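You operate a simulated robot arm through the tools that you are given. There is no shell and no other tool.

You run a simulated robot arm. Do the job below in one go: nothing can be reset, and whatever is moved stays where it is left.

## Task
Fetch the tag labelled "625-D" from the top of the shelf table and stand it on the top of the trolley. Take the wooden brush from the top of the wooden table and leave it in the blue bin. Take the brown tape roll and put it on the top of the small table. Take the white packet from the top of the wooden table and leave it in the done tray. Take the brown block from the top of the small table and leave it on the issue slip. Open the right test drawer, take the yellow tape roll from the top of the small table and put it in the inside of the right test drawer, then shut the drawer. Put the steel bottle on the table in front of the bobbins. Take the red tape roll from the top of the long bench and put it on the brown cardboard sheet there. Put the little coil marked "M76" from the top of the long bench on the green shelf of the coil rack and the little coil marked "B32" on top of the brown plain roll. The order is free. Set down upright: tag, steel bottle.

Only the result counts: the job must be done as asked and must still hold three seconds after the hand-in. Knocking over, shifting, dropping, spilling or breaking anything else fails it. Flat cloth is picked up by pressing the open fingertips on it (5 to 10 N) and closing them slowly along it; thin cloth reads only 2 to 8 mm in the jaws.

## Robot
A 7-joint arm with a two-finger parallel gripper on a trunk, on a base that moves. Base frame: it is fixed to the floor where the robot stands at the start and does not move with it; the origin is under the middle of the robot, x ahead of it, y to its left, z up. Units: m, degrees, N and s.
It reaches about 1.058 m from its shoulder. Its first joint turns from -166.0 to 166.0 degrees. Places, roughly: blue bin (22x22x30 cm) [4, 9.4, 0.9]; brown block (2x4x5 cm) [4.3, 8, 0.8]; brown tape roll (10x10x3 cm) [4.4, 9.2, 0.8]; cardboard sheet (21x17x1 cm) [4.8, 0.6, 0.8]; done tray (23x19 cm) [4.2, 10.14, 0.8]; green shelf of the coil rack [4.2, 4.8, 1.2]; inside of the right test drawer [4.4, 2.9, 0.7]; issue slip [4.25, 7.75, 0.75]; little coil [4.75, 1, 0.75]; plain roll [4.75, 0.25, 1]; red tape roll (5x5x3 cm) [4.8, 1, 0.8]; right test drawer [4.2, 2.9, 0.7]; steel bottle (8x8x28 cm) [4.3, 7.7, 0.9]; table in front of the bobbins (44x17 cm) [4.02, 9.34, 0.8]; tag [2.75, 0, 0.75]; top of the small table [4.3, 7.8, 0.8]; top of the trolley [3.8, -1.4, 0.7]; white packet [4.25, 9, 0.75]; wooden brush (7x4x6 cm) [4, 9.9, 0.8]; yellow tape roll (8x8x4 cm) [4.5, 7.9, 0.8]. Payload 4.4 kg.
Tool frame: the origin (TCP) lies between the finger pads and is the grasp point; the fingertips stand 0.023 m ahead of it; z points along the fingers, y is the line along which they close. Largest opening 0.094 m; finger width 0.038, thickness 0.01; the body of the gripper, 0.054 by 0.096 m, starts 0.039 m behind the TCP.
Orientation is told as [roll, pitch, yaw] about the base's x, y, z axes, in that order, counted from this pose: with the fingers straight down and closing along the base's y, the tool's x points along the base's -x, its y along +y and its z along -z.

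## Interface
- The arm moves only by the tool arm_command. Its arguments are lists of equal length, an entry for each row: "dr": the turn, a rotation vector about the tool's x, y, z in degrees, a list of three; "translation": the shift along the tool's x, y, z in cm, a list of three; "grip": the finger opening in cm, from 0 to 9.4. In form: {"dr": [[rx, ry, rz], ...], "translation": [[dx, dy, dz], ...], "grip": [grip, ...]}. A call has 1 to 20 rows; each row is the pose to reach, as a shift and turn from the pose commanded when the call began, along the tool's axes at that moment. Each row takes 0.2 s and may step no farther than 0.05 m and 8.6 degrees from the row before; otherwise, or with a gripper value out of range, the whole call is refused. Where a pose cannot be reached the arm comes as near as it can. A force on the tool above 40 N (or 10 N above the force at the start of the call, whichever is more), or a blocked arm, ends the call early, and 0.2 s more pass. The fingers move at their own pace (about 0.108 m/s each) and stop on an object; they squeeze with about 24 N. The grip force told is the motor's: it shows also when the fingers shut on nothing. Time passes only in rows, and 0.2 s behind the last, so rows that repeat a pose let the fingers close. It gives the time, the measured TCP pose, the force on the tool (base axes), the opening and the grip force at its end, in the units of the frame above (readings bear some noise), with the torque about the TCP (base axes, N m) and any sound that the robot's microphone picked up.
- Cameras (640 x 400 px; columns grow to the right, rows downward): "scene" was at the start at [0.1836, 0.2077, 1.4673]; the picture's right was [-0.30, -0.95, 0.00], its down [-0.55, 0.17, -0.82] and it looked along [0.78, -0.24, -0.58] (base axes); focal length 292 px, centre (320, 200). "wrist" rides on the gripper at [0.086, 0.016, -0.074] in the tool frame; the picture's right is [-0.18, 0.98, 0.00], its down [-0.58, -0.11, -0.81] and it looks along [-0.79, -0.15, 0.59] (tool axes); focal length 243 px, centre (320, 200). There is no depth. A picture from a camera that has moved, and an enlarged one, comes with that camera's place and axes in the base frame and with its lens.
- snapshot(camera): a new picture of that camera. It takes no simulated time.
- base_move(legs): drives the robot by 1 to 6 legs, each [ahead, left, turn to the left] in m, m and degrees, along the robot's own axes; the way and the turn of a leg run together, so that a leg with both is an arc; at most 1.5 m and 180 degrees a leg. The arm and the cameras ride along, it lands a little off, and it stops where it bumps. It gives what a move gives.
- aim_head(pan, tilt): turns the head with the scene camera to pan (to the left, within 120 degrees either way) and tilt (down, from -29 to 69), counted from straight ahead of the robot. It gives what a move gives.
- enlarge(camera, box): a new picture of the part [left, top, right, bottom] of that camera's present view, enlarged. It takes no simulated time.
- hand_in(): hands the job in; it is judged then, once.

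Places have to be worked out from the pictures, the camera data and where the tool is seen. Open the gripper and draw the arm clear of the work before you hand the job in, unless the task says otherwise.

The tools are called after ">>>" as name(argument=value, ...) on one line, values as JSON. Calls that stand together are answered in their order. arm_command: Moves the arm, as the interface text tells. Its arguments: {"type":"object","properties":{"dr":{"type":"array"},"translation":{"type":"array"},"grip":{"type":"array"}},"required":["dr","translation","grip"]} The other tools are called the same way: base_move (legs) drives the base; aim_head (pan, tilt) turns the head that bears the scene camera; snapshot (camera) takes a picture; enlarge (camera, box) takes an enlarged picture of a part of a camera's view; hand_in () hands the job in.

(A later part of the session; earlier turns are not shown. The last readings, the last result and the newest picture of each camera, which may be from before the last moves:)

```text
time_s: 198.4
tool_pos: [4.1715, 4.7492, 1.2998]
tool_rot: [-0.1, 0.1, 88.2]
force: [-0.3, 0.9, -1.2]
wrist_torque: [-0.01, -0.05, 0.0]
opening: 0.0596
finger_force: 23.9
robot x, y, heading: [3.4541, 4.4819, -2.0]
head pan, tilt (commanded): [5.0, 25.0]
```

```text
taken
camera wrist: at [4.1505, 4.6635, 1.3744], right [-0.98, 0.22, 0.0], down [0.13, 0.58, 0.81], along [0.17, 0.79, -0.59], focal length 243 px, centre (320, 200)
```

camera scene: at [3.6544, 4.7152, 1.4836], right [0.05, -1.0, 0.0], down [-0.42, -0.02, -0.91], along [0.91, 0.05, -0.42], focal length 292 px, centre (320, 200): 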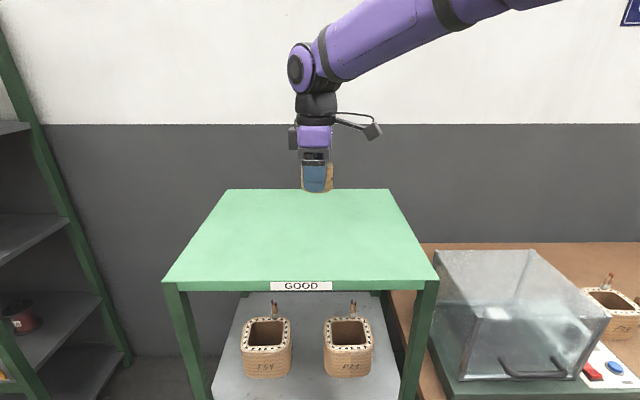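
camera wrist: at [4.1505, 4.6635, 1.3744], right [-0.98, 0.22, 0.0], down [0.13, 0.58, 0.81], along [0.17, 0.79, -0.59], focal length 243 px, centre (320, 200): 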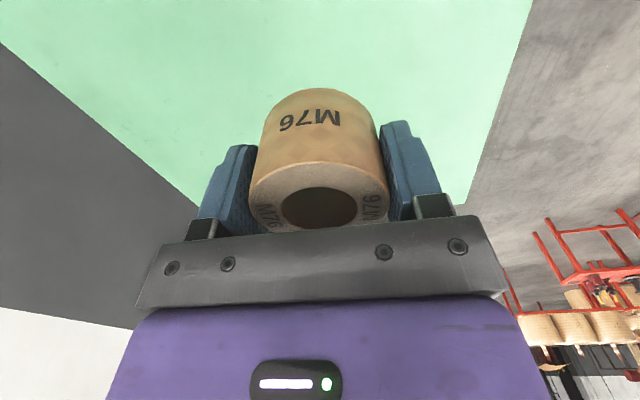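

M76 is over the middle of the shelf. I descend to z≈1.215, then feel for the shelf.

>>> arm_command(dr=[[0, 0, 0], [0, 0, 0], [0, 0, 0], [0, 0, 0], [0, 0, 0]], translation=[[0, 0, 3], [0, 0, 6], [0, 0, 7.5], [0, 0, 8.2], [0, 0, 8.2]], grip=[0, 0, 0, 0, 0])

>>> enlarge(camera="scene", box=[240, 120, 400, 300])

```text
time_s: 199.6
tool_pos: [4.1703, 4.7503, 1.2156]
tool_rot: [0.0, 0.2, 88.2]
force: [0.1, 0.4, -1.9]
wrist_torque: [-0.01, -0.03, 0.02]
opening: 0.0596
finger_force: 24.2
robot x, y, heading: [3.4539, 4.4817, -1.9]
head pan, tilt (commanded): [5.0, 25.0]
```

```text
2.22 times, centred on (320, 210) of scene
camera zoom: at [3.6543, 4.7152, 1.4836], right [0.05, -1.0, 0.0], down [-0.42, -0.02, -0.91], along [0.91, 0.05, -0.42], focal length 648 px, centre (320, 178)
```

zoom: 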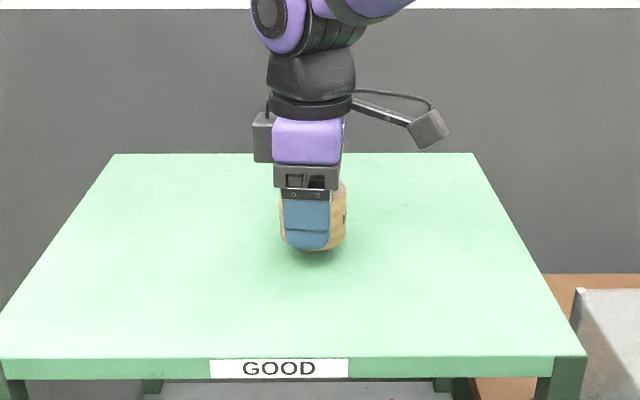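

>>> arm_command(dr=[[0, 0, 0], [0, 0, 0], [0, 0, 0], [0, 0, 0], [0, 0, 0]], translation=[[0, 0, 0.2], [0, 0, 0.4], [0, 0, 0.6], [0, 0, 0.8], [0, 0, 0.8]], grip=[0, 0, 0, 0, 0])

>>> arm_command(dr=[[0, 0, 0], [0, 0, 0], [0, 0, 0], [0, 0, 0]], translation=[[0, 0, 0.15], [0, 0, 0.3], [0, 0, 0.45], [0, 0, 0.45]], grip=[0, 0, 0, 0])

```text
time_s: 200.8
tool_pos: [4.17, 4.7504, 1.2096]
tool_rot: [-0.1, 0.1, 88.2]
force: [-0.4, 0.6, -1.9]
wrist_torque: [0.01, 0.02, 0.0]
opening: 0.0594
finger_force: 24.3
robot x, y, heading: [3.457, 4.4791, -2.1]
head pan, tilt (commanded): [5.0, 25.0]
```

```text
time_s: 201.8
tool_pos: [4.1693, 4.7507, 1.2047]
tool_rot: [-0.2, 0.2, 88.3]
force: [0.6, 0.1, -0.6]
wrist_torque: [0.02, 0.02, -0.02]
opening: 0.0598
finger_force: 23.9
robot x, y, heading: [3.4555, 4.4797, -2.0]
head pan, tilt (commanded): [5.0, 25.0]
```

>>> arm_command(dr=[[0, 0, 0], [0, 0, 0], [0, 0, 0]], translation=[[0, 0, 0.1], [0, 0, 0.2], [0, 0, 0.2]], grip=[0, 0, 0])

```text
time_s: 202.6
tool_pos: [4.1699, 4.7496, 1.2008]
tool_rot: [-0.1, 0.1, 88.2]
force: [-0.2, -0.2, -1.5]
wrist_torque: [0.01, 0.02, -0.03]
opening: 0.0598
finger_force: 23.8
robot x, y, heading: [3.4558, 4.4789, -2.0]
head pan, tilt (commanded): [5.0, 25.0]
```

>>> arm_command(dr=[[0, 0, 0], [0, 0, 0], [0, 0, 0]], translation=[[0, 0, 0.15], [0, 0, 0.3], [0, 0, 0.3]], grip=[0, 0, 0])

>>> enlarge(camera="scene", box=[280, 170, 360, 250])

```text
time_s: 203.4
tool_pos: [4.1706, 4.7502, 1.2011]
tool_rot: [-0.1, 0.0, 88.2]
force: [2.5, 1.1, 11.4]
wrist_torque: [0.06, 0.31, -0.04]
opening: 0.0594
finger_force: 24.2
robot x, y, heading: [3.453, 4.478, -1.8]
head pan, tilt (commanded): [5.0, 25.0]
```

```text
5.00 times, centred on (320, 210) of scene
camera zoom: at [3.6541, 4.7151, 1.4837], right [0.05, -1.0, 0.0], down [-0.42, -0.02, -0.91], along [0.91, 0.05, -0.42], focal length 1458 px, centre (320, 150)
```

zoom: 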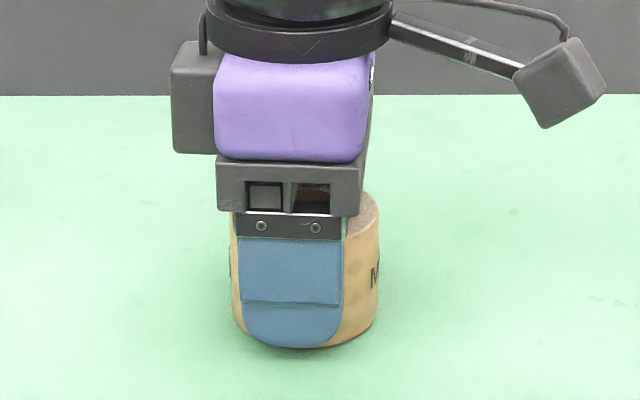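

Contact (11 N). I release M76 gently and lift.

>>> arm_command(dr=[[0, 0, 0], [0, 0, 0], [0, 0, 0], [0, 0, 0], [0, 0, 0], [0, 0, 0], [0, 0, 0], [0, 0, 0], [0, 0, 0], [0, 0, 0]], translation=[[0, 0, -0.1], [0, 0, -0.1], [0, 0, -0.1], [0, 0, -0.1], [0, 0, -0.1], [0, 0, -0.5], [0, 0, -2], [0, 0, -5], [0, 0, -9], [0, 0, -13]], grip=[6.1, 6.4, 7, 7.5, 8, 8, 8, 8, 8, 8])

>>> enlarge(camera="scene", box=[220, 100, 420, 300])

```text
time_s: 205.6
tool_pos: [4.1696, 4.7514, 1.3297]
tool_rot: [0.0, 0.1, 88.2]
force: [0.7, 0.2, -0.3]
wrist_torque: [-0.02, -0.01, -0.02]
opening: 0.0798
finger_force: 0.1
robot x, y, heading: [3.4532, 4.4769, -2.0]
head pan, tilt (commanded): [5.0, 25.0]
```

```text
2.00 times, centred on (320, 200) of scene
camera zoom: at [3.6546, 4.7153, 1.4836], right [0.05, -1.0, 0.0], down [-0.42, -0.02, -0.91], along [0.9, 0.05, -0.42], focal length 583 px, centre (320, 200)
```

zoom: 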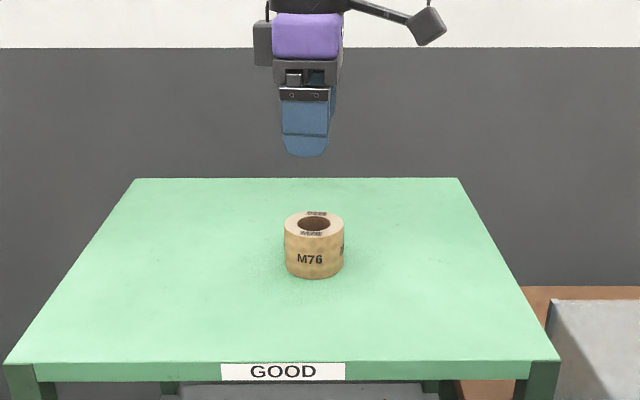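

M76 stands on the green shelf. I retract the arm, turn to heading 90 again and look further along +y.

>>> arm_command(dr=[[0, 0, 0], [0, 0, 0], [0, 0, 0], [0, 0, 0], [0, 0, 0], [0, 0, 0], [0, 0, 0], [0, 0, 0], [0, 0, 0], [0, 0, 0]], translation=[[3.65, 2, -1], [7.3, 4, -2], [10.9, 6, -2.5], [14.6, 8, -2.5], [18.2, 10, -2.5], [21.9, 12, -2.5], [25.5, 14, -2.5], [29.2, 16, -2.5], [32.8, 18, -2.5], [36.5, 20.4, -2.5]], grip=[8, 8, 8, 8, 8, 8, 8, 8, 8, 8])

>>> base_move(legs=[[-0.1, 0, 0], [0, 0, 92]])

>>> aim_head(pan=-20, tilt=15)

>>> snapshot(camera="scene")

```text
time_s: 207.8
tool_pos: [3.9531, 4.3926, 1.3536]
tool_rot: [-0.1, 0.2, 88.2]
force: [1.0, 0.6, -0.5]
wrist_torque: [-0.04, 0.07, -0.02]
opening: 0.0802
finger_force: 0.3
robot x, y, heading: [3.4517, 4.4787, -2.1]
head pan, tilt (commanded): [5.0, 25.0]
```

```text
time_s: 212.8
tool_pos: [3.4308, 4.9851, 1.3543]
tool_rot: [-0.1, 0.1, 179.5]
force: [-0.6, -0.3, -0.4]
wrist_torque: [-0.02, 0.03, 0.02]
opening: 0.0801
finger_force: 0.2
robot x, y, heading: [3.3543, 4.4832, 89.2]
head pan, tilt (commanded): [5.0, 25.0]
```

```text
time_s: 213.7
tool_pos: [3.4317, 4.9851, 1.3543]
tool_rot: [-0.1, 0.1, 179.5]
force: [-0.2, 0.0, -0.3]
wrist_torque: [-0.01, 0.0, 0.02]
opening: 0.08
finger_force: 0.1
robot x, y, heading: [3.3519, 4.4816, 89.3]
head pan, tilt (commanded): [-20.0, 15.0]
```

```text
taken
camera scene: at [3.1544, 4.673, 1.4999], right [0.94, -0.35, 0.0], down [-0.09, -0.24, -0.97], along [0.34, 0.9, -0.26], focal length 292 px, centre (320, 200)
```

scene: 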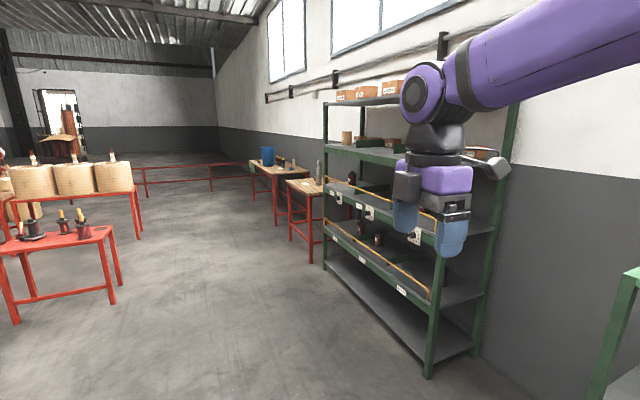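

The big rack is on the right (x≥3.95), then the small table with the steel bottle and the wooden table with the blue bin. I drive ahead 2.5 m.

>>> base_move(legs=[[1.3, 0, 0.7], [1.2, 0, 0]])

>>> aim_head(pan=-40, tilt=25)

>>> snapshot(camera="scene")

```text
time_s: 226.0
tool_pos: [3.4568, 7.4993, 1.3554]
tool_rot: [-0.1, 0.1, -179.8]
force: [-0.2, 0.3, -0.1]
wrist_torque: [-0.01, -0.04, -0.03]
opening: 0.0801
finger_force: 0.0
robot x, y, heading: [3.3888, 6.9992, 89.8]
head pan, tilt (commanded): [-20.0, 15.0]
```

```text
time_s: 226.8
tool_pos: [3.4573, 7.499, 1.3546]
tool_rot: [-0.1, 0.1, -179.8]
force: [-0.3, -0.4, -0.8]
wrist_torque: [-0.03, -0.01, 0.0]
opening: 0.08
finger_force: 0.0
robot x, y, heading: [3.3834, 6.9972, 89.9]
head pan, tilt (commanded): [-40.0, 25.0]
```

```text
taken
camera scene: at [3.2106, 7.1666, 1.4837], right [0.77, -0.64, 0.0], down [-0.27, -0.32, -0.91], along [0.58, 0.69, -0.42], focal length 292 px, centre (320, 200)
```

scene: 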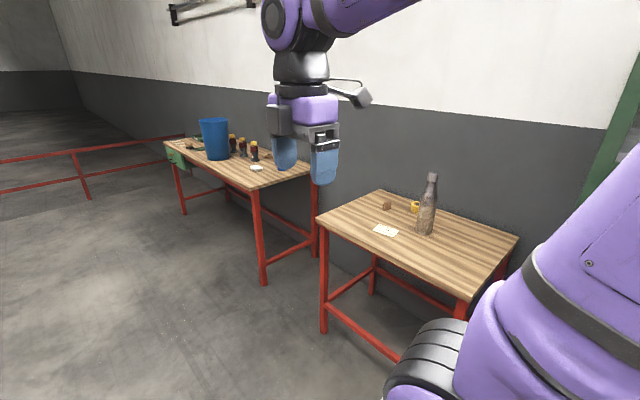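

>>> enlarge(camera="scene", box=[310, 150, 530, 310])

>>> enlarge(camera="scene", box=[160, 100, 320, 200])

```text
2.50 times, centred on (420, 230) of scene
camera zoom: at [3.2106, 7.1666, 1.4837], right [0.77, -0.64, 0.0], down [-0.27, -0.32, -0.91], along [0.58, 0.69, -0.42], focal length 729 px, centre (70, 125)
```

zoom: 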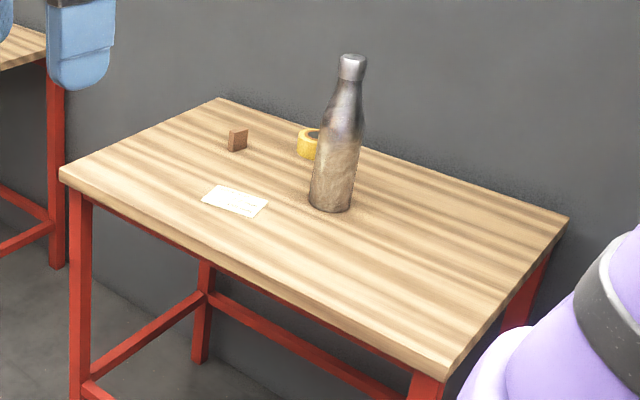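

```text
4.00 times, centred on (240, 150) of scene
camera zoom: at [3.2106, 7.1666, 1.4837], right [0.77, -0.64, 0.0], down [-0.27, -0.32, -0.91], along [0.58, 0.69, -0.42], focal length 1167 px, centre (640, 400)
```

zoom: 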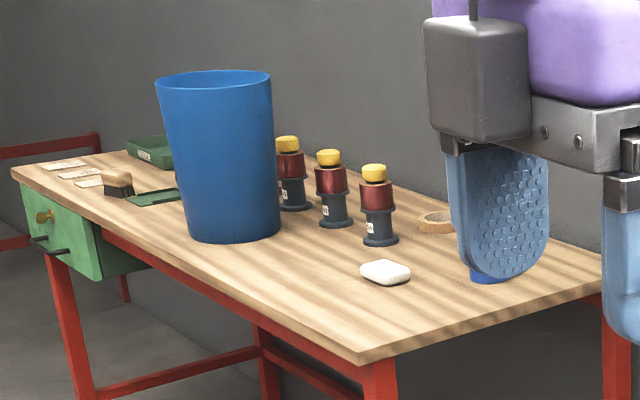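

The small table (x≈4.02–4.55, y≈7.42–8.15) holds the bottle (≈4.30,7.73), brown block, yellow tape and slip; the wooden table lies beyond. I drive ahead 0.8 m and turn to face the small table.

>>> base_move(legs=[[0.8, 0, 0], [0, 0, -90]])

>>> aim_head(pan=-10, tilt=35)

>>> snapshot(camera="scene")

>>> aim_head(pan=45, tilt=30)

>>> snapshot(camera="scene")

```text
time_s: 234.8
tool_pos: [3.8893, 7.7271, 1.355]
tool_rot: [-0.2, 0.1, 91.6]
force: [0.2, 0.5, 0.3]
wrist_torque: [0.0, -0.01, -0.03]
opening: 0.0801
finger_force: 0.0
robot x, y, heading: [3.3847, 7.7867, 1.2]
head pan, tilt (commanded): [-40.0, 25.0]
```

```text
time_s: 235.8
tool_pos: [3.8891, 7.7274, 1.3552]
tool_rot: [-0.1, 0.1, 91.6]
force: [0.0, 0.6, -0.2]
wrist_torque: [0.03, -0.03, 0.0]
opening: 0.08
finger_force: 0.0
robot x, y, heading: [3.3883, 7.7868, 1.3]
head pan, tilt (commanded): [-10.0, 35.0]
```

```text
taken
camera scene: at [3.5655, 8.0076, 1.4679], right [-0.15, -0.99, 0.0], down [-0.57, 0.09, -0.82], along [0.81, -0.12, -0.57], focal length 292 px, centre (320, 200)
```

scene: 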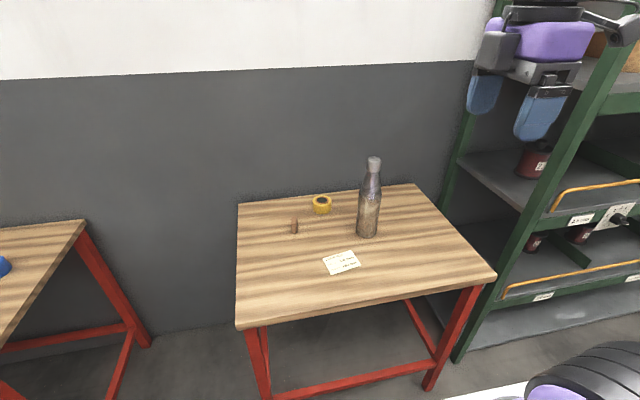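

```text
time_s: 237.0
tool_pos: [3.8892, 7.7266, 1.3553]
tool_rot: [0.0, 0.2, 91.6]
force: [0.2, 0.4, 0.2]
wrist_torque: [0.04, 0.0, -0.01]
opening: 0.08
finger_force: 0.0
robot x, y, heading: [3.3826, 7.7877, 1.5]
head pan, tilt (commanded): [45.0, 30.0]
```

```text
taken
camera scene: at [3.5408, 8.0863, 1.4757], right [0.72, -0.69, 0.0], down [-0.35, -0.36, -0.87], along [0.6, 0.63, -0.5], focal length 292 px, centre (320, 200)
```

scene: 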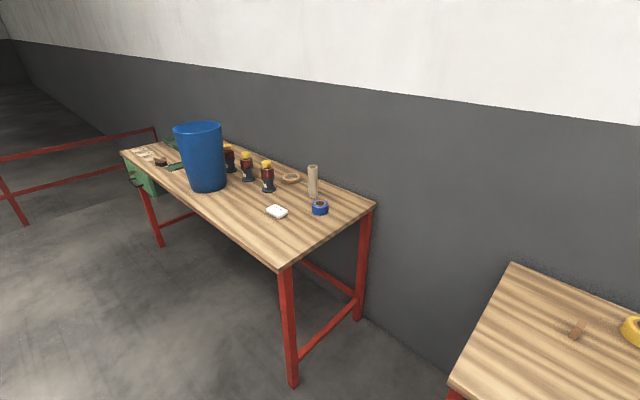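

Zooming on the wooden table for object details, then on the small table.

>>> enlarge(camera="scene", box=[110, 110, 390, 280])

>>> aim_head(pan=-10, tilt=35)

>>> enlarge(camera="scene", box=[270, 140, 430, 290])

```text
2.29 times, centred on (250, 195) of scene
camera zoom: at [3.5408, 8.0863, 1.4757], right [0.72, -0.69, 0.0], down [-0.35, -0.36, -0.87], along [0.6, 0.63, -0.5], focal length 667 px, centre (480, 211)
```

zoom: 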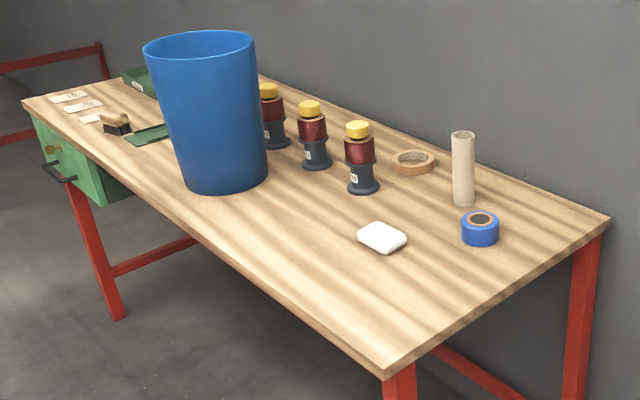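

```text
time_s: 238.3
tool_pos: [3.8882, 7.7267, 1.3545]
tool_rot: [0.0, 0.1, 91.6]
force: [-0.1, -0.7, -0.4]
wrist_torque: [0.0, -0.02, 0.02]
opening: 0.0802
finger_force: 0.1
robot x, y, heading: [3.3839, 7.7841, 1.3]
head pan, tilt (commanded): [-10.0, 35.0]
```

```text
2.67 times, centred on (350, 215) of scene
camera zoom: at [3.5655, 8.0077, 1.4679], right [-0.15, -0.99, 0.0], down [-0.57, 0.09, -0.82], along [0.81, -0.12, -0.57], focal length 778 px, centre (240, 160)
```

zoom: 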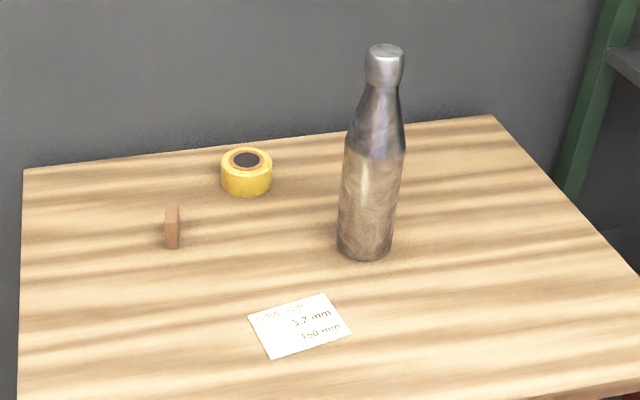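

Bottle cap top is at (4.296, 7.735, 1.075), table ≈0.795; issue slip centre ≈(4.178, 7.845). I take the bottle first: bring the open gripper above the cap.

>>> arm_command(dr=[[0, 0, 0], [0, 0, 0], [0, 0, 0], [0, 0, 0], [0, 0, 0], [0, 0, 0], [0, 0, 0], [0, 0, 0], [0, 0, 0], [0, 0, 0], [0, 0, 0], [0, 0, 0], [0, 0, 0]], translation=[[0, -4, 0.5], [0, -8, 1], [0, -12, 2], [0.1, -16, 3], [0.1, -20, 4], [0.2, -24, 5], [0.2, -28, 6], [0.3, -32, 7], [0.3, -36, 8], [0.3, -40, 9], [0.3, -40.8, 13], [0.3, -40.8, 17], [0.3, -40.8, 18.5]], grip=[8, 8, 8, 8, 8, 8, 8, 8, 8, 8, 8, 8, 8])

>>> snapshot(camera="wrist")

>>> enlarge(camera="scene", box=[270, 100, 450, 260])

```text
time_s: 241.1
tool_pos: [4.2975, 7.7346, 1.1713]
tool_rot: [-0.1, 0.0, 91.6]
force: [0.0, 0.1, 0.0]
wrist_torque: [0.0, -0.05, 0.02]
opening: 0.0799
finger_force: 0.1
robot x, y, heading: [3.3848, 7.7828, 1.6]
head pan, tilt (commanded): [-10.0, 35.0]
```

```text
taken
camera wrist: at [4.2811, 7.6468, 1.2459], right [-0.99, 0.16, 0.0], down [0.09, 0.58, 0.81], along [0.13, 0.8, -0.59], focal length 243 px, centre (320, 200)
```

wrist: 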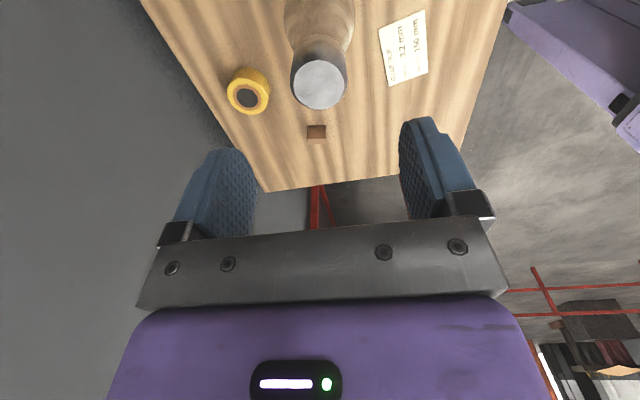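

```text
2.50 times, centred on (360, 180) of scene
camera zoom: at [3.5654, 8.0077, 1.4679], right [-0.15, -0.99, 0.0], down [-0.57, 0.09, -0.82], along [0.81, -0.12, -0.57], focal length 729 px, centre (220, 250)
```

zoom: 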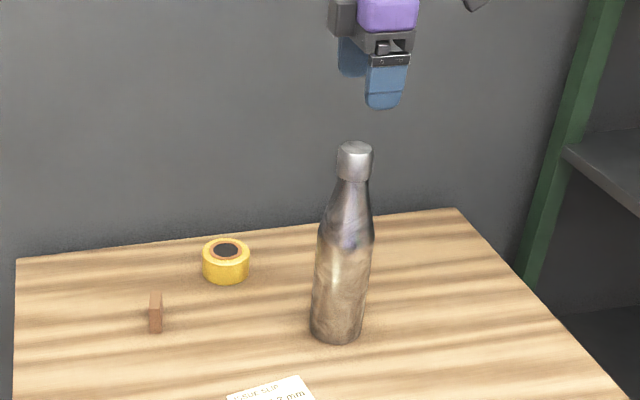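

Cap centre confirmed at (4.297, 7.737). I descend to z≈1.043 and grip the cap/neck.

>>> arm_command(dr=[[0, 0, 0], [0, 0, 0], [0, 0, 0], [0, 0, 0], [0, 0, 0], [0, 0, 0], [0, 0, 0], [0, 0, 0], [0, 0, 0]], translation=[[-0.2, 0, 4], [-0.2, 0, 8], [-0.2, 0, 11], [-0.2, 0, 12.8], [-0.2, 0, 12.8], [-0.2, 0, 12.8], [-0.2, 0, 12.8], [-0.2, 0, 12.8], [-0.2, 0, 12.8]], grip=[8, 8, 8, 8, 6, 5, 4, 0, 0])

>>> snapshot(camera="wrist")

>>> enlarge(camera="scene", box=[270, 100, 450, 260])

```text
time_s: 243.1
tool_pos: [4.2966, 7.7369, 1.0432]
tool_rot: [-0.1, 0.1, 91.6]
force: [3.0, -1.0, -0.5]
wrist_torque: [0.06, -0.36, -0.04]
opening: 0.0416
finger_force: 23.7
robot x, y, heading: [3.3839, 7.7844, 1.5]
head pan, tilt (commanded): [-10.0, 35.0]
```

```text
taken
camera wrist: at [4.2808, 7.6495, 1.1183], right [-0.99, 0.16, 0.0], down [0.09, 0.58, 0.81], along [0.13, 0.8, -0.59], focal length 243 px, centre (320, 200)
```

wrist: 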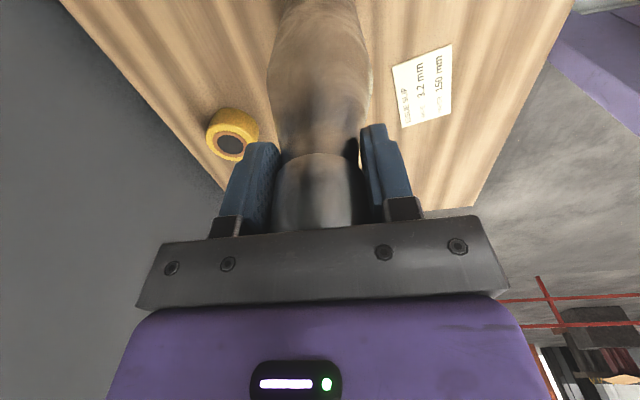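

```text
2.50 times, centred on (360, 180) of scene
camera zoom: at [3.5657, 8.0077, 1.4679], right [-0.15, -0.99, 0.0], down [-0.57, 0.09, -0.82], along [0.81, -0.12, -0.57], focal length 729 px, centre (220, 250)
```

zoom: 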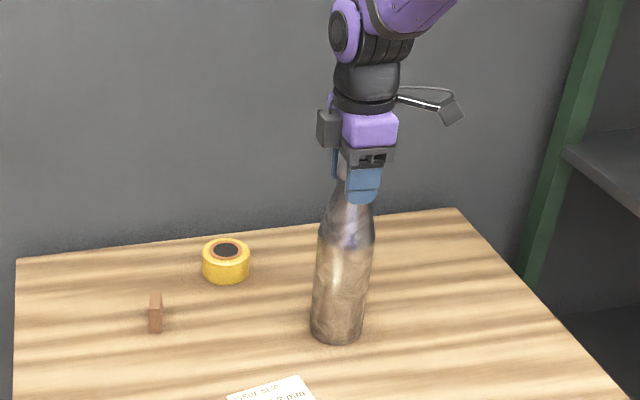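

The bottle is gripped at the cap (4.2 cm). I lift it 6 cm and check the load.

>>> arm_command(dr=[[0, 0, 0], [0, 0, 0], [0, 0, 0], [0, 0, 0], [0, 0, 0]], translation=[[0, 0, -0.5], [0, 0, -1.5], [0, 0, -3], [0, 0, -6], [0, 0, -6]], grip=[0, 0, 0, 0, 0])

>>> enlarge(camera="scene", box=[270, 80, 450, 260])

```text
time_s: 244.3
tool_pos: [4.2964, 7.7378, 1.1019]
tool_rot: [0.0, 0.1, 91.6]
force: [-0.2, 0.0, -6.4]
wrist_torque: [0.01, 0.0, -0.02]
opening: 0.0413
finger_force: 24.3
robot x, y, heading: [3.3856, 7.7835, 1.2]
head pan, tilt (commanded): [-10.0, 35.0]
```

```text
2.22 times, centred on (360, 170) of scene
camera zoom: at [3.5659, 8.0076, 1.4678], right [-0.15, -0.99, 0.0], down [-0.57, 0.09, -0.82], along [0.81, -0.12, -0.57], focal length 648 px, centre (231, 267)
```

zoom: 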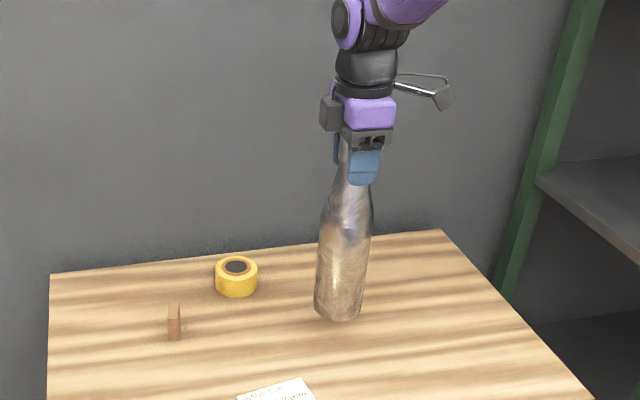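

The bottle (≈6.4 N) hangs straight. I raise it and draw it back in front of the robot for driving.

>>> arm_command(dr=[[0, 0, 0], [0, 0, 0], [0, 0, 0], [0, 0, 0], [0, 0, 0], [0, 0, 0], [0, 0, 0], [0, 0, 0], [0, 0, 0], [0, 0, 0], [0, 0, 0], [0, 0, 0], [0, 0, 0], [0, 0, 0], [0, 0, 0]], translation=[[0, 0, -3], [0, 0, -6], [0, 0, -9], [0, 0, -12], [0, 3, -14], [0, 6, -15], [0, 9, -16], [0, 12, -16], [0, 15, -16], [0, 18, -16], [0, 21, -16], [0, 24, -16], [0, 28, -16], [0, 32, -16], [0, 36, -16]], grip=[0, 0, 0, 0, 0, 0, 0, 0, 0, 0, 0, 0, 0, 0, 0])

>>> snapshot(camera="scene")

```text
time_s: 247.5
tool_pos: [3.9353, 7.7272, 1.26]
tool_rot: [-0.1, 0.0, 91.6]
force: [0.6, 0.2, -7.2]
wrist_torque: [0.01, 0.03, -0.01]
opening: 0.0415
finger_force: 23.5
robot x, y, heading: [3.3824, 7.7791, 1.4]
head pan, tilt (commanded): [-10.0, 35.0]
```

```text
taken
camera scene: at [3.5665, 8.0076, 1.4678], right [-0.15, -0.99, 0.0], down [-0.57, 0.09, -0.82], along [0.81, -0.12, -0.57], focal length 292 px, centre (320, 200)
```

scene: 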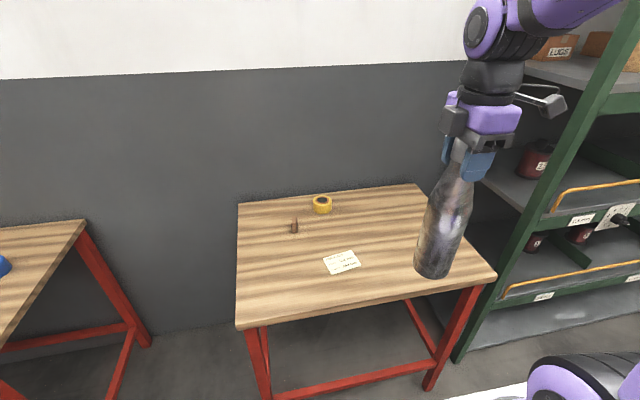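

Strafing left 1.4 m to the wooden table with the bottle.

>>> base_move(legs=[[0, 0.7, -1.4], [0, 0.7, 0]])

>>> aim_head(pan=10, tilt=35)

>>> snapshot(camera="scene")

```text
time_s: 254.8
tool_pos: [3.9312, 9.1211, 1.2596]
tool_rot: [-0.1, 0.2, 89.7]
force: [-0.8, -0.1, -5.7]
wrist_torque: [-0.02, 0.0, 0.01]
opening: 0.0415
finger_force: 23.9
robot x, y, heading: [3.3805, 9.2007, -0.5]
head pan, tilt (commanded): [-10.0, 35.0]
```

```text
time_s: 255.7
tool_pos: [3.9312, 9.1215, 1.2606]
tool_rot: [-0.1, 0.2, 89.8]
force: [-0.5, 0.0, -5.6]
wrist_torque: [0.01, -0.04, 0.0]
opening: 0.0416
finger_force: 23.9
robot x, y, heading: [3.3807, 9.1973, -0.4]
head pan, tilt (commanded): [10.0, 35.0]
```

```text
taken
camera scene: at [3.5707, 9.4454, 1.4679], right [0.17, -0.99, 0.0], down [-0.57, -0.09, -0.82], along [0.81, 0.14, -0.57], focal length 292 px, centre (320, 200)
```

scene: 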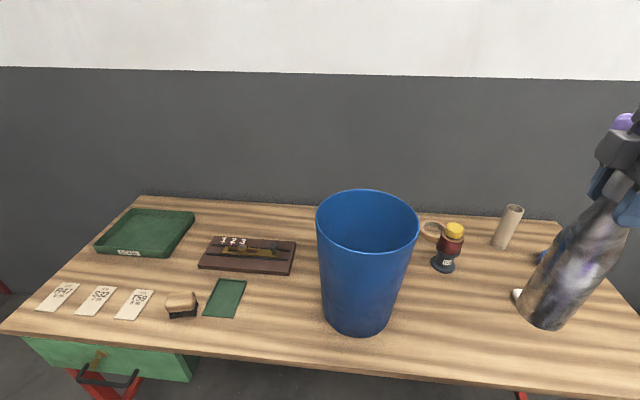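

I see the bin at (4.03, 9.43), a bobbin at (4.25, 9.18), done tray (green, left back), brush, slips. The free part of the region in front of the bobbins is around (4.025, 9.195); I bring the bottle there.

>>> arm_command(dr=[[0, 0, 0], [0, 0, 0], [0, 0, 0], [0, 0, 0], [0, 0, 0], [0, 0, 0], [0, 0, 0], [0, 0, 0]], translation=[[-2, -2.5, 0], [-4, -5, 1], [-6, -7.5, 3], [-7.35, -9.4, 6], [-7.35, -9.4, 9], [-7.35, -9.4, 12], [-7.35, -9.4, 15], [-7.35, -9.4, 17]], grip=[0, 0, 0, 0, 0, 0, 0, 0])

>>> aim_head(pan=-10, tilt=40)

>>> snapshot(camera="scene")

>>> snapshot(camera="wrist")

```text
time_s: 257.4
tool_pos: [4.0239, 9.1949, 1.0905]
tool_rot: [-0.1, 0.1, 89.7]
force: [-0.1, 0.1, -5.8]
wrist_torque: [0.01, -0.01, -0.02]
opening: 0.0414
finger_force: 24.5
robot x, y, heading: [3.3808, 9.2009, -0.3]
head pan, tilt (commanded): [10.0, 35.0]
```

```text
time_s: 258.3
tool_pos: [4.0242, 9.1958, 1.0925]
tool_rot: [-0.2, 0.2, 89.7]
force: [-0.3, 0.5, -6.1]
wrist_torque: [0.0, -0.02, 0.02]
opening: 0.0413
finger_force: 23.8
robot x, y, heading: [3.3817, 9.198, -0.2]
head pan, tilt (commanded): [-10.0, 40.0]
```

```text
taken
camera scene: at [3.5675, 9.4155, 1.4603], right [-0.18, -0.98, 0.0], down [-0.63, 0.12, -0.77], along [0.75, -0.14, -0.64], focal length 292 px, centre (320, 200)
```

scene: 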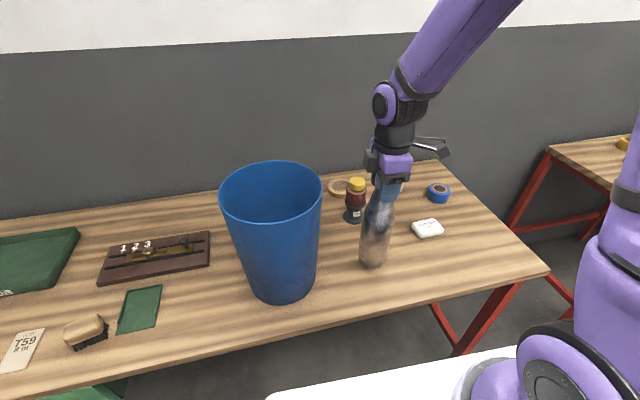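

```text
taken
camera wrist: at [4.0059, 9.1085, 1.1669], right [-0.98, 0.19, 0.0], down [0.11, 0.58, 0.81], along [0.15, 0.79, -0.59], focal length 243 px, centre (320, 200)
```

wrist: 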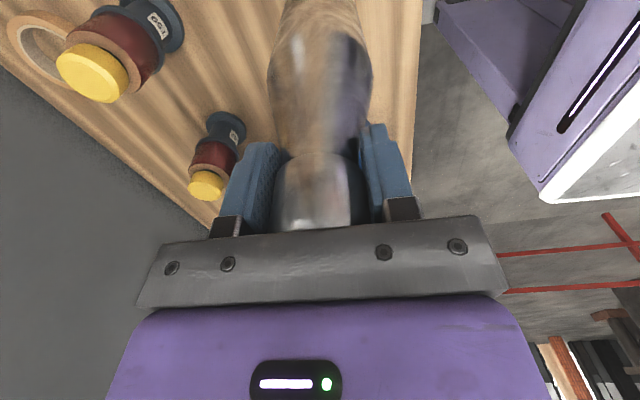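

The bottle is beside the bin, in front of the first bobbin. Lowering in small steps to contact.

>>> arm_command(dr=[[0, 0, 0], [0, 0, 0], [0, 0, 0], [0, 0, 0], [0, 0, 0]], translation=[[0, 0, 1.2], [0, 0, 2.2], [0, 0, 2.8], [0, 0, 3.2], [0, 0, 3.2]], grip=[0, 0, 0, 0, 0])

>>> arm_command(dr=[[0, 0, 0], [0, 0, 0], [0, 0, 0], [0, 0, 0]], translation=[[0, 0, 0.2], [0, 0, 0.4], [0, 0, 0.5], [0, 0, 0.5]], grip=[0, 0, 0, 0])

```text
time_s: 259.5
tool_pos: [4.0255, 9.1946, 1.0583]
tool_rot: [0.0, 0.0, 89.8]
force: [-0.2, 0.9, -6.4]
wrist_torque: [-0.02, -0.01, -0.02]
opening: 0.0415
finger_force: 24.2
robot x, y, heading: [3.3839, 9.1956, -0.4]
head pan, tilt (commanded): [-10.0, 40.0]
```

```text
time_s: 260.5
tool_pos: [4.0261, 9.1945, 1.0536]
tool_rot: [-0.1, 0.1, 89.9]
force: [0.2, 0.0, -6.2]
wrist_torque: [0.02, 0.01, 0.05]
opening: 0.0415
finger_force: 24.5
robot x, y, heading: [3.3817, 9.1968, -0.6]
head pan, tilt (commanded): [-10.0, 40.0]
```

>>> arm_command(dr=[[0, 0, 0], [0, 0, 0], [0, 0, 0], [0, 0, 0]], translation=[[0, 0, 0.15], [0, 0, 0.3], [0, 0, 0.45], [0, 0, 0.45]], grip=[0, 0, 0, 0])

>>> arm_command(dr=[[0, 0, 0], [0, 0, 0], [0, 0, 0]], translation=[[0, 0, 0.15], [0, 0, 0.3], [0, 0, 0.3]], grip=[0, 0, 0])

```text
time_s: 261.5
tool_pos: [4.0275, 9.1961, 1.0491]
tool_rot: [-0.2, 0.2, 89.7]
force: [0.1, 1.0, -6.1]
wrist_torque: [0.0, 0.0, 0.02]
opening: 0.0417
finger_force: 24.1
robot x, y, heading: [3.3864, 9.1943, -0.6]
head pan, tilt (commanded): [-10.0, 40.0]
```

```text
time_s: 262.3
tool_pos: [4.026, 9.1947, 1.0461]
tool_rot: [-0.1, 0.1, 89.9]
force: [-0.1, 0.1, -6.2]
wrist_torque: [0.0, 0.01, -0.01]
opening: 0.0415
finger_force: 23.8
robot x, y, heading: [3.3831, 9.1969, -0.5]
head pan, tilt (commanded): [-10.0, 40.0]
```

>>> arm_command(dr=[[0, 0, 0], [0, 0, 0], [0, 0, 0]], translation=[[0, 0, 0.15], [0, 0, 0.3], [0, 0, 0.3]], grip=[0, 0, 0])

>>> arm_command(dr=[[0, 0, 0], [0, 0, 0], [0, 0, 0]], translation=[[0, 0, 0.15], [0, 0, 0.3], [0, 0, 0.3]], grip=[0, 0, 0])

>>> enlarge(camera="scene", box=[320, 150, 440, 290])

```text
time_s: 263.1
tool_pos: [4.0259, 9.1943, 1.0438]
tool_rot: [-0.2, 0.1, 89.7]
force: [-0.4, -3.1, 11.1]
wrist_torque: [-0.24, 0.61, 0.05]
opening: 0.0414
finger_force: 24.3
robot x, y, heading: [3.379, 9.1986, -0.2]
head pan, tilt (commanded): [-10.0, 40.0]
```

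```text
time_s: 263.9
tool_pos: [4.0257, 9.1948, 1.041]
tool_rot: [-0.3, 0.1, 89.6]
force: [5.2, -1.0, 37.1]
wrist_torque: [-0.03, -0.23, 0.02]
opening: 0.0427
finger_force: 24.1
robot x, y, heading: [3.3829, 9.1998, -0.3]
head pan, tilt (commanded): [-10.0, 40.0]
```

```text
2.86 times, centred on (380, 220) of scene
camera zoom: at [3.5665, 9.4155, 1.4605], right [-0.18, -0.98, 0.0], down [-0.63, 0.12, -0.77], along [0.75, -0.14, -0.64], focal length 833 px, centre (149, 143)
```

zoom: 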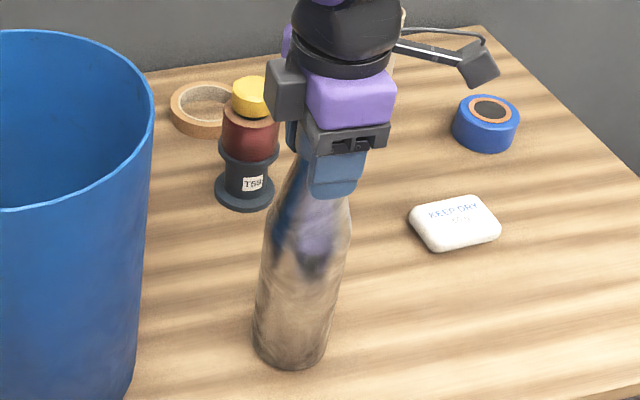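

The bottle is firmly down (37 N press). I back off 3 mm, open slowly, then lift straight up.

>>> arm_command(dr=[[0, 0, 0], [0, 0, 0], [0, 0, 0], [0, 0, 0], [0, 0, 0], [0, 0, 0], [0, 0, 0]], translation=[[0, 0, -0.15], [0, 0, -0.25], [0, 0, -0.25], [0, 0, -0.25], [0, 0, -0.25], [0, 0, -0.25], [0, 0, -0.25]], grip=[0, 0, 4.3, 4.6, 5.2, 6.5, 8])

>>> enlarge(camera="scene", box=[320, 150, 440, 290])

```text
time_s: 265.5
tool_pos: [4.0255, 9.195, 1.0431]
tool_rot: [-0.2, 0.1, 89.6]
force: [0.4, 0.1, 0.5]
wrist_torque: [-0.04, 0.0, 0.01]
opening: 0.0799
finger_force: 0.1
robot x, y, heading: [3.3825, 9.1955, -0.4]
head pan, tilt (commanded): [-10.0, 40.0]
```

```text
2.86 times, centred on (380, 220) of scene
camera zoom: at [3.5673, 9.4155, 1.4603], right [-0.18, -0.98, 0.0], down [-0.63, 0.12, -0.77], along [0.75, -0.14, -0.64], focal length 833 px, centre (149, 143)
```

zoom: 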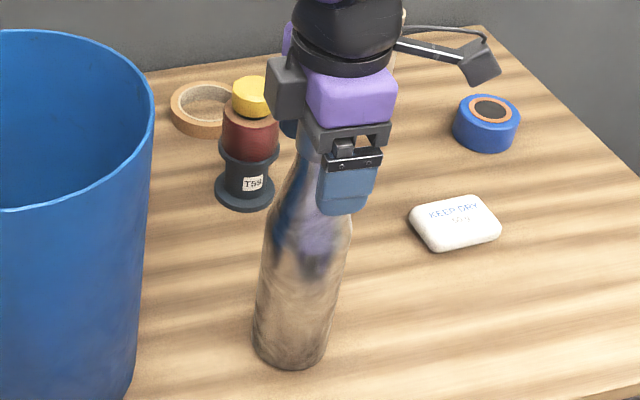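

The bottle stands upright. I lift clear above it.

>>> arm_command(dr=[[0, 0, 0], [0, 0, 0], [0, 0, 0], [0, 0, 0], [0, 0, 0], [0, 0, 0]], translation=[[0, 0, -1], [0, 0, -4], [0, 0, -8], [0, 0, -12], [0, 0, -16], [0, 0, -16]], grip=[8, 8, 8, 8, 8, 8])

>>> snapshot(camera="scene")

>>> enlarge(camera="scene", box=[320, 150, 480, 290])

```text
time_s: 266.9
tool_pos: [4.0278, 9.1931, 1.2044]
tool_rot: [-0.2, 0.1, 89.9]
force: [1.5, 0.1, 0.1]
wrist_torque: [-0.02, 0.0, 0.0]
opening: 0.08
finger_force: 0.1
robot x, y, heading: [3.3833, 9.1987, -0.5]
head pan, tilt (commanded): [-10.0, 40.0]
```

```text
taken
camera scene: at [3.5674, 9.4155, 1.4603], right [-0.18, -0.98, 0.0], down [-0.63, 0.12, -0.77], along [0.75, -0.14, -0.64], focal length 292 px, centre (320, 200)
```

scene: 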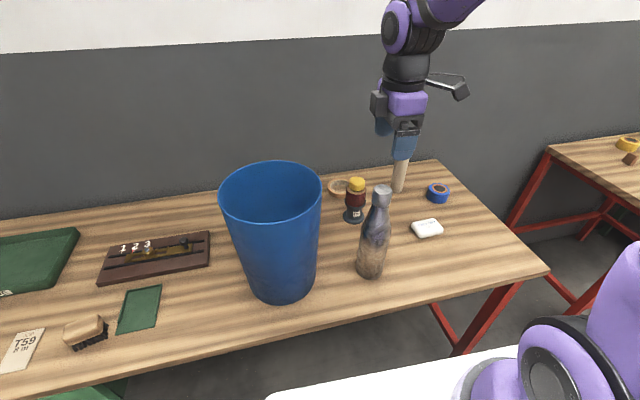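

```text
2.86 times, centred on (400, 220) of scene
camera zoom: at [3.5674, 9.4155, 1.4603], right [-0.18, -0.98, 0.0], down [-0.63, 0.12, -0.77], along [0.75, -0.14, -0.64], focal length 833 px, centre (91, 143)
```

zoom: 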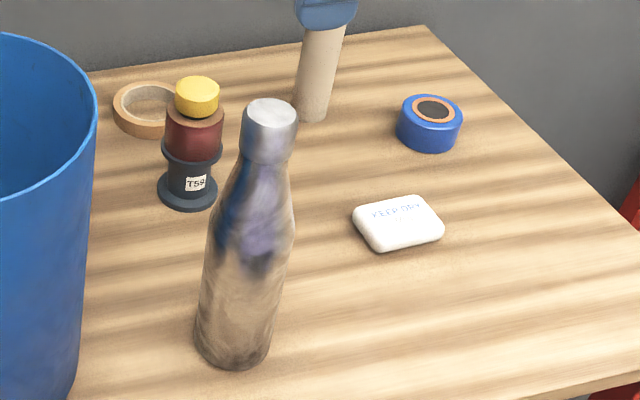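

Bottle stands; the white packet is centred ≈(4.132, 8.971), long side along y, so the present finger direction (x) suits. I move above it at z≈0.95.

>>> arm_command(dr=[[0, 0, 0], [0, 0, 0], [0, 0, 0], [0, 0, 0], [0, 0, 0], [0, 0, 0], [0, 0, 0], [0, 0, 0], [0, 0, 0], [0, 0, 0], [0, 0, 0], [0, 0, 0]], translation=[[4, -2, 0], [8, -4, 0], [12, -6, 0], [16, -8, 0], [20, -9.5, 0], [22.2, -10.4, 2], [22.2, -10.4, 6], [22.2, -10.4, 10], [22.2, -10.4, 14], [22.2, -10.4, 18], [22.2, -10.4, 22], [22.2, -10.4, 25]], grip=[8.5, 8.5, 8.5, 8.5, 8.5, 8.5, 8.5, 8.5, 8.5, 8.5, 8.5, 8.5])

>>> snapshot(camera="wrist")

>>> enlarge(camera="scene", box=[340, 130, 500, 270])

```text
time_s: 269.5
tool_pos: [4.1286, 8.9722, 0.9523]
tool_rot: [0.0, 0.1, 89.9]
force: [-0.4, 0.1, -0.2]
wrist_torque: [-0.03, -0.05, 0.0]
opening: 0.0851
finger_force: 0.1
robot x, y, heading: [3.3787, 9.198, -0.4]
head pan, tilt (commanded): [-10.0, 40.0]
```

```text
taken
camera wrist: at [4.1103, 8.8857, 1.0278], right [-0.98, 0.19, 0.0], down [0.11, 0.58, 0.81], along [0.15, 0.79, -0.59], focal length 243 px, centre (320, 200)
```

wrist: 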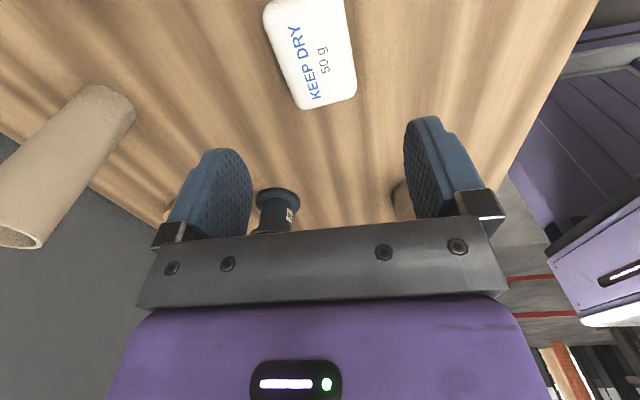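

```text
2.86 times, centred on (420, 200) of scene
camera zoom: at [3.5669, 9.4156, 1.4604], right [-0.18, -0.98, 0.0], down [-0.63, 0.12, -0.77], along [0.75, -0.14, -0.64], focal length 833 px, centre (34, 200)
```

zoom: 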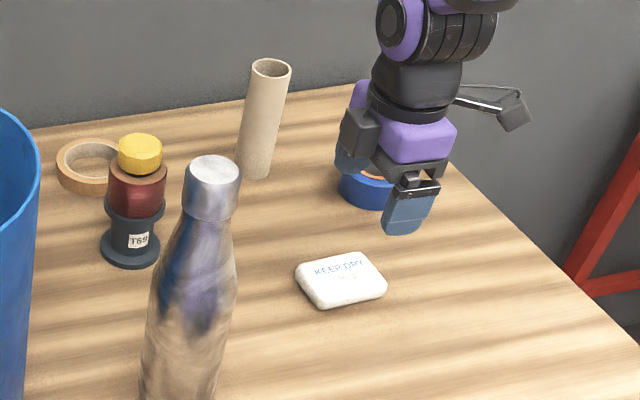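

Packet centred under the gripper (≈4.13, 8.972). I descend to z≈0.824 and close on it.

>>> arm_command(dr=[[0, 0, 0], [0, 0, 0], [0, 0, 0], [0, 0, 0], [0, 0, 0], [0, 0, 0]], translation=[[0, -0.1, 4], [0, -0.1, 8], [0, -0.1, 11], [0, -0.1, 12.2], [0, -0.1, 12.7], [0, -0.1, 12.7]], grip=[8.5, 8.5, 8.5, 8.5, 8.5, 8.5])

>>> snapshot(camera="wrist")

```text
time_s: 270.9
tool_pos: [4.1304, 8.9719, 0.8275]
tool_rot: [-0.1, 0.0, 89.8]
force: [0.0, 0.1, -0.4]
wrist_torque: [0.0, 0.0, -0.01]
opening: 0.0849
finger_force: 0.0
robot x, y, heading: [3.3798, 9.1942, -0.7]
head pan, tilt (commanded): [-10.0, 40.0]
```

```text
taken
camera wrist: at [4.1112, 8.8851, 0.9018], right [-0.98, 0.19, 0.0], down [0.11, 0.58, 0.81], along [0.15, 0.79, -0.59], focal length 243 px, centre (320, 200)
```

wrist: 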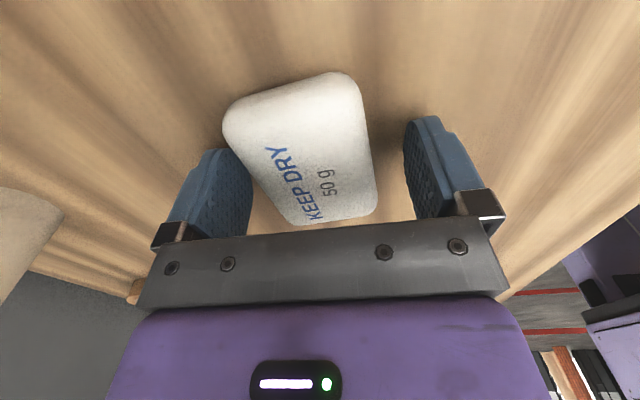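

The packet lies nearly square to the fingers. I lower 3 mm more, close and lift.

>>> arm_command(dr=[[0, 0, 0], [0, 0, 0], [0, 0, 0], [0, 0, 0], [0, 0, 0], [0, 0, 0], [0, 0, 0], [0, 0, 0], [0, 0, 0], [0, 0, 0]], translation=[[0, 0, 0.3], [0, 0, 0.3], [0, 0, 0.3], [0, 0, 0.3], [0, 0, 0.3], [0, 0, 0.3], [0, 0, -0.5], [0, 0, -3], [0, 0, -7], [0, 0, -11]], grip=[8.5, 7, 6, 5, 0, 0, 0, 0, 0, 0])

>>> snapshot(camera="wrist")

>>> enlarge(camera="scene", box=[340, 100, 500, 270])

```text
time_s: 273.1
tool_pos: [4.1309, 8.9727, 0.9356]
tool_rot: [-0.2, 0.0, 89.9]
force: [-0.4, -0.6, -0.5]
wrist_torque: [0.0, 0.03, 0.0]
opening: 0.0595
finger_force: 24.1
robot x, y, heading: [3.3811, 9.1972, -0.5]
head pan, tilt (commanded): [-10.0, 40.0]
```

```text
taken
camera wrist: at [4.1126, 8.8854, 1.0104], right [-0.98, 0.19, 0.0], down [0.11, 0.58, 0.81], along [0.15, 0.79, -0.59], focal length 243 px, centre (320, 200)
```

wrist: 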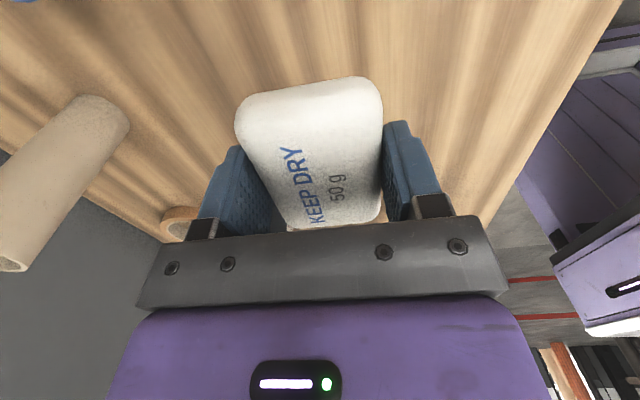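

```text
2.35 times, centred on (420, 185) of scene
camera zoom: at [3.5679, 9.4154, 1.4603], right [-0.18, -0.98, 0.0], down [-0.63, 0.12, -0.77], along [0.75, -0.14, -0.64], focal length 686 px, centre (85, 235)
```

zoom: 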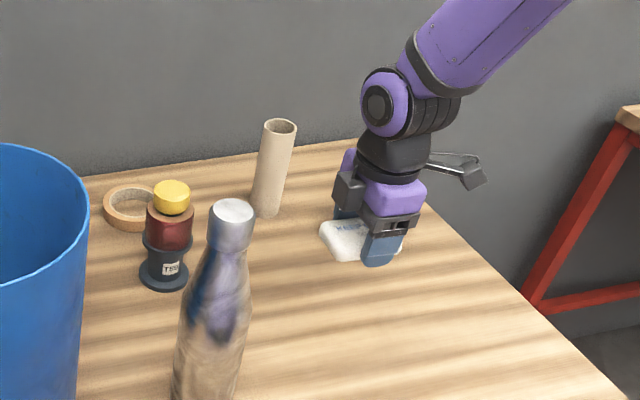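

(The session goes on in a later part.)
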